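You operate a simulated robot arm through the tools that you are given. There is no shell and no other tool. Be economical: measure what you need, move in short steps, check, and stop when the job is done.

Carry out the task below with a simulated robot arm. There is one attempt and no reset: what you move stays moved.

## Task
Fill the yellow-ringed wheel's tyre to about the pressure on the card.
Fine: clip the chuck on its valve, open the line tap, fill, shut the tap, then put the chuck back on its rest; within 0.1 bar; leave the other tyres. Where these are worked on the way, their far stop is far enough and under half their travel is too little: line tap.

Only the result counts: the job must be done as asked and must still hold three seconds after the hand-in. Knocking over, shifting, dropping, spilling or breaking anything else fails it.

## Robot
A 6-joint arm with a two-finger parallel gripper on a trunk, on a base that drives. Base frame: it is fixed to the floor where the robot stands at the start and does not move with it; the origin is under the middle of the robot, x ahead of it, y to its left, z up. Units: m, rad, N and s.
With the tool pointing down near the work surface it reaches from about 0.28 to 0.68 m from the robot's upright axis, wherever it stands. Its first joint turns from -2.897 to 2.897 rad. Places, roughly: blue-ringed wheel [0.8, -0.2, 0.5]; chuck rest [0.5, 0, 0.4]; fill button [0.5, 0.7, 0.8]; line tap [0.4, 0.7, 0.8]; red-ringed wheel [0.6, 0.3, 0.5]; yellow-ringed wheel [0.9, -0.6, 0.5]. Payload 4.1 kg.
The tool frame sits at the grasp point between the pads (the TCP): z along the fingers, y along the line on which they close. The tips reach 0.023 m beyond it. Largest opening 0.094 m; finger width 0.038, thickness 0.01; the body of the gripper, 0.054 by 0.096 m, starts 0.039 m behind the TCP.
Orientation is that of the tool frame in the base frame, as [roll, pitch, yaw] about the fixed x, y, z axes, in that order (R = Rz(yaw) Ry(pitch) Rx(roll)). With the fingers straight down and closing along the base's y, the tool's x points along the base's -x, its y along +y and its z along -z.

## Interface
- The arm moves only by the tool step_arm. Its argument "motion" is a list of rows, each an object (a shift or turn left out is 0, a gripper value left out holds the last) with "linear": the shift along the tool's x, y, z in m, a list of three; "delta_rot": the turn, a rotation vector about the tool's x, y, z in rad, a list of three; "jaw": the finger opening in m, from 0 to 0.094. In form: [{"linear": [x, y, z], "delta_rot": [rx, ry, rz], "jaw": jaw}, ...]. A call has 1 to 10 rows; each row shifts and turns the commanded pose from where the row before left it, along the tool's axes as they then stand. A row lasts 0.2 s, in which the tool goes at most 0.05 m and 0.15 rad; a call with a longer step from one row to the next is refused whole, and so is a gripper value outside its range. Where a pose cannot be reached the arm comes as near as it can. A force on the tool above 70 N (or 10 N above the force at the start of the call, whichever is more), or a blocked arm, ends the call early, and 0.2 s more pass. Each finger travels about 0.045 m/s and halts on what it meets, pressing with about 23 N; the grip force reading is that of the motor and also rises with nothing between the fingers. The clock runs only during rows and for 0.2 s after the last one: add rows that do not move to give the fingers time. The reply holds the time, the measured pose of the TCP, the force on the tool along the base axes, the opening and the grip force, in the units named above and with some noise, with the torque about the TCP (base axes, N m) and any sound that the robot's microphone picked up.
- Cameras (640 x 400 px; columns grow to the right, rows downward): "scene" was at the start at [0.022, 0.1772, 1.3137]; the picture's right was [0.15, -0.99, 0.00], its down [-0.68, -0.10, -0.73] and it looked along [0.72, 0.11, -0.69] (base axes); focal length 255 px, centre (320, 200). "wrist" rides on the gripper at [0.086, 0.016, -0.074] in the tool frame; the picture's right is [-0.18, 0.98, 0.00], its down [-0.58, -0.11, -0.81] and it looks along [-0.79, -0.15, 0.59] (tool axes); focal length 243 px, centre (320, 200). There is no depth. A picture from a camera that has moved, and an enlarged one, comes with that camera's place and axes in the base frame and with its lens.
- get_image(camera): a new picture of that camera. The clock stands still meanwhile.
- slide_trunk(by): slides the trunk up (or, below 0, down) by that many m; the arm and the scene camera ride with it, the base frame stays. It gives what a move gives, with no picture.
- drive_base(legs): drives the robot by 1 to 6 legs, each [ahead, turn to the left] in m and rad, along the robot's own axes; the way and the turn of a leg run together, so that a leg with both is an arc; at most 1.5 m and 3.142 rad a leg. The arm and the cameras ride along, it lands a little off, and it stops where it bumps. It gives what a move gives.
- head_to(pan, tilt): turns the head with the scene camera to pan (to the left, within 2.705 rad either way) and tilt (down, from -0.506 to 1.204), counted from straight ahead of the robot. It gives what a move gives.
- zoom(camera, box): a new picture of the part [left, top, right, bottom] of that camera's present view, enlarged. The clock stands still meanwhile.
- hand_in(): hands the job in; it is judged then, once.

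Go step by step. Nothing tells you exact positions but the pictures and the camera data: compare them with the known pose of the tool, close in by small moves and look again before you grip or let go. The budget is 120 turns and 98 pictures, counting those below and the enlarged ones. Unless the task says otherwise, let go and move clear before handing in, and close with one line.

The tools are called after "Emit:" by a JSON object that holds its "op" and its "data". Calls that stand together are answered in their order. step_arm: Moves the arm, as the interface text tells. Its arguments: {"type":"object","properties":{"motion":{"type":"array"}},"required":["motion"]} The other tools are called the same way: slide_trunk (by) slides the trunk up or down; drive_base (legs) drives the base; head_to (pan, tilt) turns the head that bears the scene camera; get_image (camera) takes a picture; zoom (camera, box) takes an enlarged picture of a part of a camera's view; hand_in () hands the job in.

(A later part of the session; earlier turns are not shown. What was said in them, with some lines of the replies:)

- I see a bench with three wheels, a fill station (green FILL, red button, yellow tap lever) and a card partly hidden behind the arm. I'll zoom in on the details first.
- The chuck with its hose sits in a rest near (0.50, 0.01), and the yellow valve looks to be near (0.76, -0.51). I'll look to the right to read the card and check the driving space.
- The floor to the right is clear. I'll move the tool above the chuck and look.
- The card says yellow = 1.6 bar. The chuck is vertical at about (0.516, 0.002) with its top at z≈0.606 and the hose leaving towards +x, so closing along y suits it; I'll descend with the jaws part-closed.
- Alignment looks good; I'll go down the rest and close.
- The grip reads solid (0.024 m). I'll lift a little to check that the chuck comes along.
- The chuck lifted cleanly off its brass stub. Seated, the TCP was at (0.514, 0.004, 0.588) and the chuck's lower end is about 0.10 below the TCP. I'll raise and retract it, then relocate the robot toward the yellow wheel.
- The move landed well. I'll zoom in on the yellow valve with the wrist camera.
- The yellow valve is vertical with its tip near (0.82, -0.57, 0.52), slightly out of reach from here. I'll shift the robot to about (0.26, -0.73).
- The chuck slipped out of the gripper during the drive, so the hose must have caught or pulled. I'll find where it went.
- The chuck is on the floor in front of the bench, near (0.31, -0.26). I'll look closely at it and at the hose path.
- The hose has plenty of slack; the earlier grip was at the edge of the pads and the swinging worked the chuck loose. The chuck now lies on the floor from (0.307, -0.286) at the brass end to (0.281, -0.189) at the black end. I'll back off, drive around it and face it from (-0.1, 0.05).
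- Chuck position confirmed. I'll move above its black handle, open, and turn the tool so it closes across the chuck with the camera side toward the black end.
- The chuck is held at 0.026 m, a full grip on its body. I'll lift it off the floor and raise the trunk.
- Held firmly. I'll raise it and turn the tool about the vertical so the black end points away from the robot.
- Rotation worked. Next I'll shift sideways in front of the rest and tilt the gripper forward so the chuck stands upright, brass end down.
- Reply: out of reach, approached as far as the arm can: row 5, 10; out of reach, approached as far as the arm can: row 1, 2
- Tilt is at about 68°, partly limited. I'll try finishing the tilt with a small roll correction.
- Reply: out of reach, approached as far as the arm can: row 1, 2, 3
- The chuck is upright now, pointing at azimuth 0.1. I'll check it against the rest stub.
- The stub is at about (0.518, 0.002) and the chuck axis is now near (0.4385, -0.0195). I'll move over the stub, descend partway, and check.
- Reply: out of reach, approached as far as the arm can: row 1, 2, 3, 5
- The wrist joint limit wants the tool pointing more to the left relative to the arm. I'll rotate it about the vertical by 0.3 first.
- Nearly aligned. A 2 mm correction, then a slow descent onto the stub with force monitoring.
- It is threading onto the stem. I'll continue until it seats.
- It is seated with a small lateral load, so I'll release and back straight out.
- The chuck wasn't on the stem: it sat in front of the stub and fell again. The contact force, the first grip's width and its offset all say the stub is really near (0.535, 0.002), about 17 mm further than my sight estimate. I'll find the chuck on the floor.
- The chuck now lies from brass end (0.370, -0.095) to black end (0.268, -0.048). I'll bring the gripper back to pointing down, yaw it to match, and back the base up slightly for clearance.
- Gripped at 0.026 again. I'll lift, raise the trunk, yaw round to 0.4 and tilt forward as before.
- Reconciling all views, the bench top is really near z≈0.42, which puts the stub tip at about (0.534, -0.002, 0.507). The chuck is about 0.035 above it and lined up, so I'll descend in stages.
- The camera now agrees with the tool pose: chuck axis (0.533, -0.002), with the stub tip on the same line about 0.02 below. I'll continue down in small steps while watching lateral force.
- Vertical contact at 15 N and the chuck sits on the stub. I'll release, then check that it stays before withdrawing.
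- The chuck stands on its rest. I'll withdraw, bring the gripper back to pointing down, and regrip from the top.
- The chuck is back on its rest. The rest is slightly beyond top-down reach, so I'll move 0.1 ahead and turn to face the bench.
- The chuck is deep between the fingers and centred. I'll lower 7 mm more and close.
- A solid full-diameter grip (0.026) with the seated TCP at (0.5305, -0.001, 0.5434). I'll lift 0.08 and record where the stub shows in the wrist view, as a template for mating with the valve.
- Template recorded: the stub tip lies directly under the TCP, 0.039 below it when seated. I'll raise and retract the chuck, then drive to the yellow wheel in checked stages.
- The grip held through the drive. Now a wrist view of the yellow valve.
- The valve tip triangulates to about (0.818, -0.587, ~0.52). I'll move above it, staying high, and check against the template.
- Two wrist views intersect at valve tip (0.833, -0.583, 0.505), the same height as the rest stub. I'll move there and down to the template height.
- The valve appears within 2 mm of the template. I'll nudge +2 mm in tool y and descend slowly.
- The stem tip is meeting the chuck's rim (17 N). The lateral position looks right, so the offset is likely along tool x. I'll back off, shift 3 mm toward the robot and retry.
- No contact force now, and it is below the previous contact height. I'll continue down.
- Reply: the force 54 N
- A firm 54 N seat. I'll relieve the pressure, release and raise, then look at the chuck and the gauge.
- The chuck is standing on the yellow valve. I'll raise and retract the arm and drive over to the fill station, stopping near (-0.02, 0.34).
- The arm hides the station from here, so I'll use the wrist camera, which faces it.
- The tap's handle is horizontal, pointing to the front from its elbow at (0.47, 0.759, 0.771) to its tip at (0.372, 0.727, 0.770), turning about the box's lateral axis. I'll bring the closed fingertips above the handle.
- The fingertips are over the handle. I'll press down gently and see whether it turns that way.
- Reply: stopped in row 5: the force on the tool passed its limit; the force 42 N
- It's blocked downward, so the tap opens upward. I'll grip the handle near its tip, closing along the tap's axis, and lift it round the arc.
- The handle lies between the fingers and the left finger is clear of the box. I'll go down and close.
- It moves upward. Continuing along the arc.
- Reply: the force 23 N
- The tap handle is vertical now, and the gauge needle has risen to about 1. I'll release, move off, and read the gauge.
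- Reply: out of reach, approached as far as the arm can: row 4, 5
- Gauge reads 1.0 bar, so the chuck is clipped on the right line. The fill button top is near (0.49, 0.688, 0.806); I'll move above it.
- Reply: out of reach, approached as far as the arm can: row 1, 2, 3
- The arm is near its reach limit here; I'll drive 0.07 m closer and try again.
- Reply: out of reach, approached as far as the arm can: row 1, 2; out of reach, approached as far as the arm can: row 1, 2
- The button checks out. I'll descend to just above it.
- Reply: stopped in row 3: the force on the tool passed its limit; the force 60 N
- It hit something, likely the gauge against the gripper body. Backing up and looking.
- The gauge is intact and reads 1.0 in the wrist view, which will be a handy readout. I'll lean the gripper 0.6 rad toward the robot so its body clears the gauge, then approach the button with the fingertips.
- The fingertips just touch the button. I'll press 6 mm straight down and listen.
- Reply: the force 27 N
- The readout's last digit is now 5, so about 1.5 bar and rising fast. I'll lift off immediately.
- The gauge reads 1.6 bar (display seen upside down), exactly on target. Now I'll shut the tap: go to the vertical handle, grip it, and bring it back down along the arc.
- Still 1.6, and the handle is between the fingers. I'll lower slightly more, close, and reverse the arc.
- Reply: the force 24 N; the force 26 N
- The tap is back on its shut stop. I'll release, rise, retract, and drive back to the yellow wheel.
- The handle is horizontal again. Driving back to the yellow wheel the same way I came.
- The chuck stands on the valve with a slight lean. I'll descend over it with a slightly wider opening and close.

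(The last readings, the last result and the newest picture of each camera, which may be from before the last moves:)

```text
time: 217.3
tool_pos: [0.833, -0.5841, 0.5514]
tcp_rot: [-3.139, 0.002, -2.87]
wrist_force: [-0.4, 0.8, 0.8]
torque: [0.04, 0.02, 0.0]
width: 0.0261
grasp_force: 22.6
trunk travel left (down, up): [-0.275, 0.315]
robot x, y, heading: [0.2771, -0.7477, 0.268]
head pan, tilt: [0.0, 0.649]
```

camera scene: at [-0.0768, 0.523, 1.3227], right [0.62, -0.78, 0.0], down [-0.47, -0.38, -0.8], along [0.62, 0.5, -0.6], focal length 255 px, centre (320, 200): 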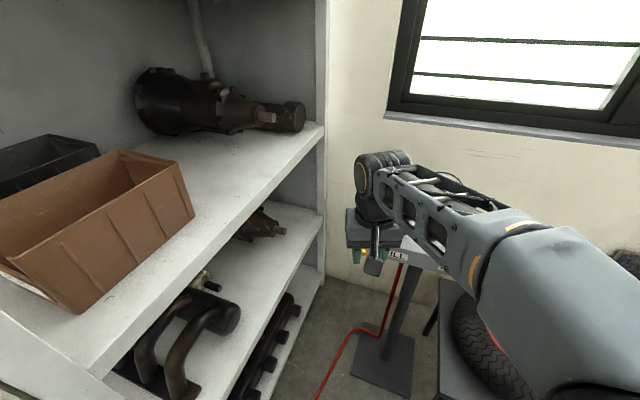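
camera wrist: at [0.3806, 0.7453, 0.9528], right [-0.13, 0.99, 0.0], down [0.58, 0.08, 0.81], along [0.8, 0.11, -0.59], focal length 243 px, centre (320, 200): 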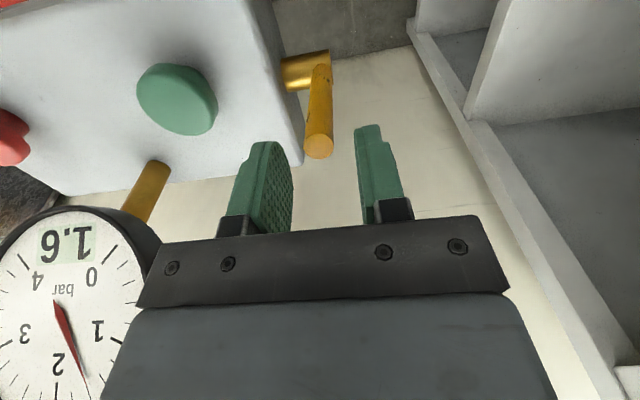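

Gripped at full diameter. Lifting straight off the valve.

Emit:
{"op": "step_arm", "data": {"motion": [{"linear": [0, 0, -0.01]}, {"linear": [0, 0, -0.015]}, {"linear": [0, 0, -0.02]}, {"linear": [0, 0, -0.03]}, {"linear": [0, 0, -0.04]}, {"linear": [0, 0, -0.045]}, {"linear": [0, 0, -0.045]}]}}

Emit:
{"op": "zoom", "data": {"camera": "wrist", "box": [220, 0, 420, 125]}}

```text
time: 218.9
tool_pos: [0.8315, -0.583, 0.7557]
tcp_rot: [-3.138, 0.001, -2.87]
wrist_force: [0.1, 0.5, -1.2]
torque: [0.01, 0.03, -0.01]
width: 0.026
grasp_force: 22.7
trunk travel left (down, up): [-0.275, 0.315]
robot x, y, heading: [0.2792, -0.7497, 0.267]
head pan, tilt: [0.0, 0.649]
```

```text
3.20 times, centred on (320, 62) of wrist
camera zoom: at [0.7442, -0.5907, 0.8291], right [-0.09, 1.0, 0.0], down [0.59, 0.05, 0.81], along [0.8, 0.07, -0.59], focal length 776 px, centre (320, 640)
```

zoom: 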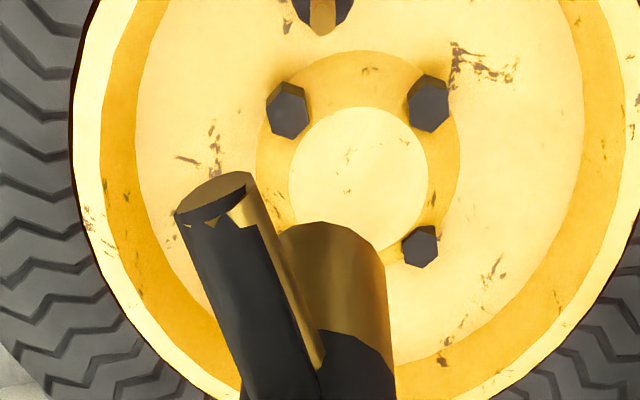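

The chuck came off cleanly, sitting straight and about 7 mm lower in the grip than in the template. I'll retract and drive back to the rest in stages.

Emit:
{"op": "step_arm", "data": {"motion": [{"linear": [0, 0, -0.035]}, {"linear": [0.043, -0.004, 0]}, {"linear": [0.043, -0.004, 0]}, {"linear": [0.043, -0.004, 0]}, {"linear": [0.043, -0.004, 0]}]}}

Emit:
{"op": "drive_base", "data": {"legs": [[0, 0.85], [0, 0.859]]}}

Emit:
{"op": "drive_base", "data": {"legs": [[0.834, 0]]}}

Emit:
{"op": "drive_base", "data": {"legs": [[0, -0.99], [0, -0.99]]}}

```text
time: 220.1
tool_pos: [0.671, -0.6422, 0.7921]
tcp_rot: [-3.14, 0.005, -2.87]
wrist_force: [0.4, 0.6, -1.8]
torque: [0.01, 0.02, 0.0]
width: 0.0261
grasp_force: 23.2
trunk travel left (down, up): [-0.275, 0.315]
robot x, y, heading: [0.2792, -0.7457, 0.268]
head pan, tilt: [0.0, 0.649]
```

```text
time: 224.9
tool_pos: [0.1184, -0.3734, 0.7915]
tcp_rot: [3.141, 0.003, -1.156]
wrist_force: [-0.8, -0.7, -1.8]
torque: [0.03, 0.01, -0.02]
width: 0.0263
grasp_force: 23.0
trunk travel left (down, up): [-0.275, 0.315]
robot x, y, heading: [0.2776, -0.7429, 1.982]
head pan, tilt: [0.0, 0.649]
```

```text
time: 229.3
tool_pos: [-0.2086, 0.3792, 0.7913]
tcp_rot: [-3.139, 0.004, -1.157]
wrist_force: [-0.2, -0.6, -0.7]
torque: [0.02, 0.0, -0.02]
width: 0.0261
grasp_force: 22.9
trunk travel left (down, up): [-0.275, 0.315]
robot x, y, heading: [-0.0537, 0.0039, 1.979]
head pan, tilt: [0.0, 0.649]
```

```text
time: 234.8
tool_pos: [0.3571, -0.0051, 0.7911]
tcp_rot: [-3.141, 0.003, 3.122]
wrist_force: [0.0, -0.5, -1.0]
torque: [-0.01, -0.01, 0.01]
width: 0.0263
grasp_force: 22.8
trunk travel left (down, up): [-0.275, 0.315]
robot x, y, heading: [-0.0506, 0.0043, -0.022]
head pan, tilt: [0.0, 0.649]
```

Still firmly held. I'll move over the rest stub to the template height and check with the wrist camera.

Emit:
{"op": "step_arm", "data": {"motion": [{"linear": [-0.0435, 0.0018, 0]}, {"linear": [-0.0435, 0.0018, 0]}, {"linear": [-0.0435, 0.0018, 0]}, {"linear": [-0.0435, 0.0018, 0]}, {"linear": [0, 0, 0.04]}, {"linear": [0, 0, 0.04]}, {"linear": [0, 0, 0.04]}, {"linear": [0, 0, 0.04]}, {}]}}

Emit:
{"op": "zoom", "data": {"camera": "wrist", "box": [220, 0, 420, 125]}}

```text
time: 236.8
tool_pos: [0.5304, -0.0016, 0.6319]
tcp_rot: [-3.139, 0.003, 3.125]
wrist_force: [0.1, -0.4, -1.2]
torque: [-0.01, -0.01, 0.01]
width: 0.0262
grasp_force: 23.5
trunk travel left (down, up): [-0.275, 0.315]
robot x, y, heading: [-0.0477, 0.0063, -0.011]
head pan, tilt: [0.0, 0.649]
```

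```text
3.20 times, centred on (320, 62) of wrist
camera zoom: at [0.4456, 0.0171, 0.7062], right [0.2, 0.98, 0.0], down [0.58, -0.12, 0.81], along [0.79, -0.16, -0.59], focal length 776 px, centre (320, 640)
```

zoom: 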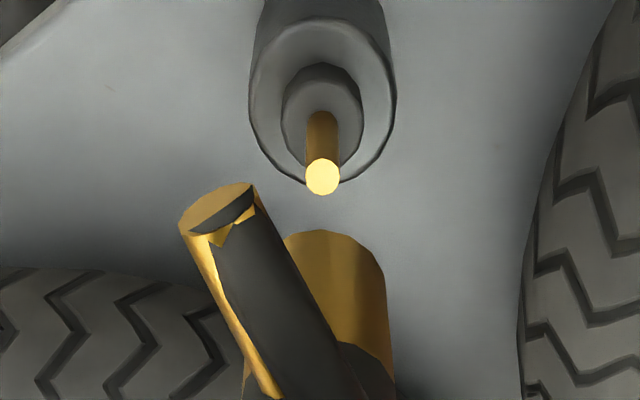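

The offset is within about 2 mm of the template. A small correction (+2 mm toward the robot), then a slow descent.

Emit:
{"op": "step_arm", "data": {"motion": [{"linear": [0.002, 0.0007, 0.012]}, {"linear": [0, 0, 0.012]}, {"linear": [0, 0, 0.008]}, {"linear": [0, 0, 0.008]}, {"linear": [0, 0, 0.006]}, {}]}}

```text
time: 238.2
tool_pos: [0.5313, -0.0003, 0.5865]
tcp_rot: [-3.141, 0.003, 3.125]
wrist_force: [0.0, -0.4, -1.7]
torque: [0.02, -0.01, -0.03]
width: 0.0261
grasp_force: 23.1
trunk travel left (down, up): [-0.275, 0.315]
robot x, y, heading: [-0.0478, 0.0043, -0.019]
head pan, tilt: [0.0, 0.649]
```

No contact below the expected contact height, so the stem is inside. Continuing.

Emit:
{"op": "step_arm", "data": {"motion": [{"linear": [0, 0, 0.008]}, {"linear": [0, 0, 0.008]}, {"linear": [0, 0, 0.008]}, {}]}}

Emit:
{"op": "step_arm", "data": {"motion": [{"linear": [0, 0, 0.006]}, {"linear": [0, 0, 0.005]}, {}]}}

```text
time: 239.2
tool_pos: [0.5324, 0.0008, 0.5631]
tcp_rot: [-3.139, 0.007, 3.124]
wrist_force: [10.6, 0.5, 2.4]
torque: [0.07, -0.75, -0.01]
width: 0.0265
grasp_force: 23.0
trunk travel left (down, up): [-0.275, 0.315]
robot x, y, heading: [-0.0488, 0.0036, -0.022]
head pan, tilt: [0.0, 0.649]
```

```text
time: 240.0
tool_pos: [0.5309, -0.0013, 0.5517]
tcp_rot: [-3.14, 0.004, 3.125]
wrist_force: [9.3, 2.3, 1.7]
torque: [0.16, -0.7, -0.02]
width: 0.0262
grasp_force: 22.7
trunk travel left (down, up): [-0.275, 0.315]
robot x, y, heading: [-0.0497, 0.0063, -0.019]
head pan, tilt: [0.0, 0.649]
```

The lateral force shows the stem bearing on the hole's far wall, so my 2 mm correction was too much. I'll undo it and press to seat.

Emit:
{"op": "step_arm", "data": {"motion": [{"linear": [-0.002, 0, 0]}, {}]}}

Emit:
{"op": "step_arm", "data": {"motion": [{"linear": [0, 0, 0.003]}, {"linear": [0, 0, 0.003]}, {}]}}

```text
time: 240.6
tool_pos: [0.5311, -0.0023, 0.5516]
tcp_rot: [-3.14, -0.001, 3.126]
wrist_force: [-0.1, 0.0, -1.2]
torque: [-0.01, 0.0, 0.0]
width: 0.0262
grasp_force: 23.2
trunk travel left (down, up): [-0.275, 0.315]
robot x, y, heading: [-0.0484, 0.0052, -0.023]
head pan, tilt: [0.0, 0.649]
```

```text
time: 241.4
tool_pos: [0.532, -0.0012, 0.5472]
tcp_rot: [-3.139, 0.003, 3.124]
wrist_force: [0.5, 0.2, -1.7]
torque: [0.01, -0.01, 0.0]
width: 0.0262
grasp_force: 23.1
trunk travel left (down, up): [-0.275, 0.315]
robot x, y, heading: [-0.0486, 0.0096, -0.02]
head pan, tilt: [0.0, 0.649]
```

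Emit:
{"op": "step_arm", "data": {"motion": [{"linear": [0, 0, 0.003]}, {"linear": [0, 0, 0.003]}, {}]}}

```text
time: 242.2
tool_pos: [0.5318, -0.0003, 0.5389]
tcp_rot: [-3.139, 0.005, 3.123]
wrist_force: [0.1, 0.8, -1.2]
torque: [-0.01, 0.01, 0.03]
width: 0.0261
grasp_force: 23.1
trunk travel left (down, up): [-0.275, 0.315]
robot x, y, heading: [-0.0492, 0.0069, -0.019]
head pan, tilt: [0.0, 0.649]
```

Emit:
{"op": "step_arm", "data": {"motion": [{"linear": [0, 0, 0.003]}, {"linear": [0, 0, 0.003]}, {"linear": [0, 0, 0.002]}, {}]}}

```text
time: 243.2
tool_pos: [0.5332, -0.0002, 0.5353]
tcp_rot: [-3.14, 0.01, 3.124]
wrist_force: [-1.8, -2.3, 33.5]
torque: [-0.12, 0.05, 0.0]
width: 0.026
grasp_force: 23.6
trunk travel left (down, up): [-0.275, 0.315]
robot x, y, heading: [-0.0488, 0.0076, -0.024]
head pan, tilt: [0.0, 0.649]
```

Seated: 33 N vertical with no side load. I'll ease off, release, and rise clear.

Emit:
{"op": "step_arm", "data": {"motion": [{"linear": [0, 0, -0.003]}, {"jaw": 0.06}, {}, {}, {"linear": [0, 0, -0.03]}, {"linear": [0, 0, -0.04]}, {"linear": [0, 0, -0.045]}, {"linear": [0.02, 0, -0.04]}, {"linear": [0.04, 0, -0.02]}, {"linear": [0.04, 0, 0]}]}}

Emit:
{"op": "zoom", "data": {"camera": "wrist", "box": [180, 0, 460, 200]}}

```text
time: 245.4
tool_pos: [0.4315, 0.0012, 0.7086]
tcp_rot: [-3.141, 0.003, 3.124]
wrist_force: [0.4, 0.0, -0.4]
torque: [0.01, 0.02, -0.01]
width: 0.0602
grasp_force: 0.0
trunk travel left (down, up): [-0.275, 0.315]
robot x, y, heading: [-0.0492, 0.0028, -0.015]
head pan, tilt: [0.0, 0.649]
```

```text
2.00 times, centred on (320, 100) of wrist
camera zoom: at [0.3457, 0.0195, 0.7841], right [0.2, 0.98, 0.0], down [0.58, -0.12, 0.81], along [0.79, -0.16, -0.59], focal length 485 px, centre (320, 400)
```

zoom: 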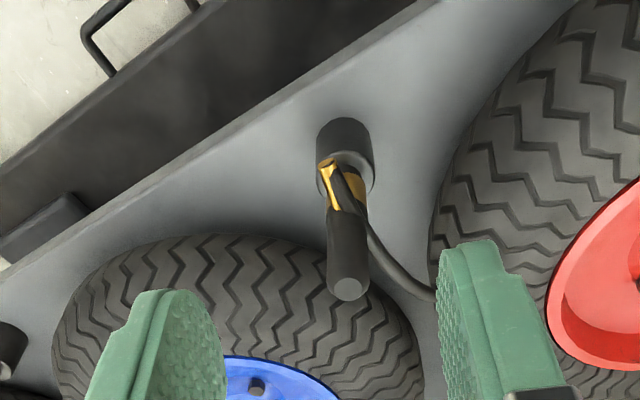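

The chuck stands upright on its rest, the tap is shut, the gauge read 1.6 bar, and the arm is clear. Handing in.

Emit:
{"op": "hand_in", "data": {}}

```text
The job is handed in.
```

I handed the job in with the yellow-ringed tyre filled to 1.6 bar, the pressure on the card. The line tap is shut and the chuck is back on its rest. I dropped the chuck on the floor twice and picked it up each time. The gripper also bumped the station gauge once, which still read normally afterwards.
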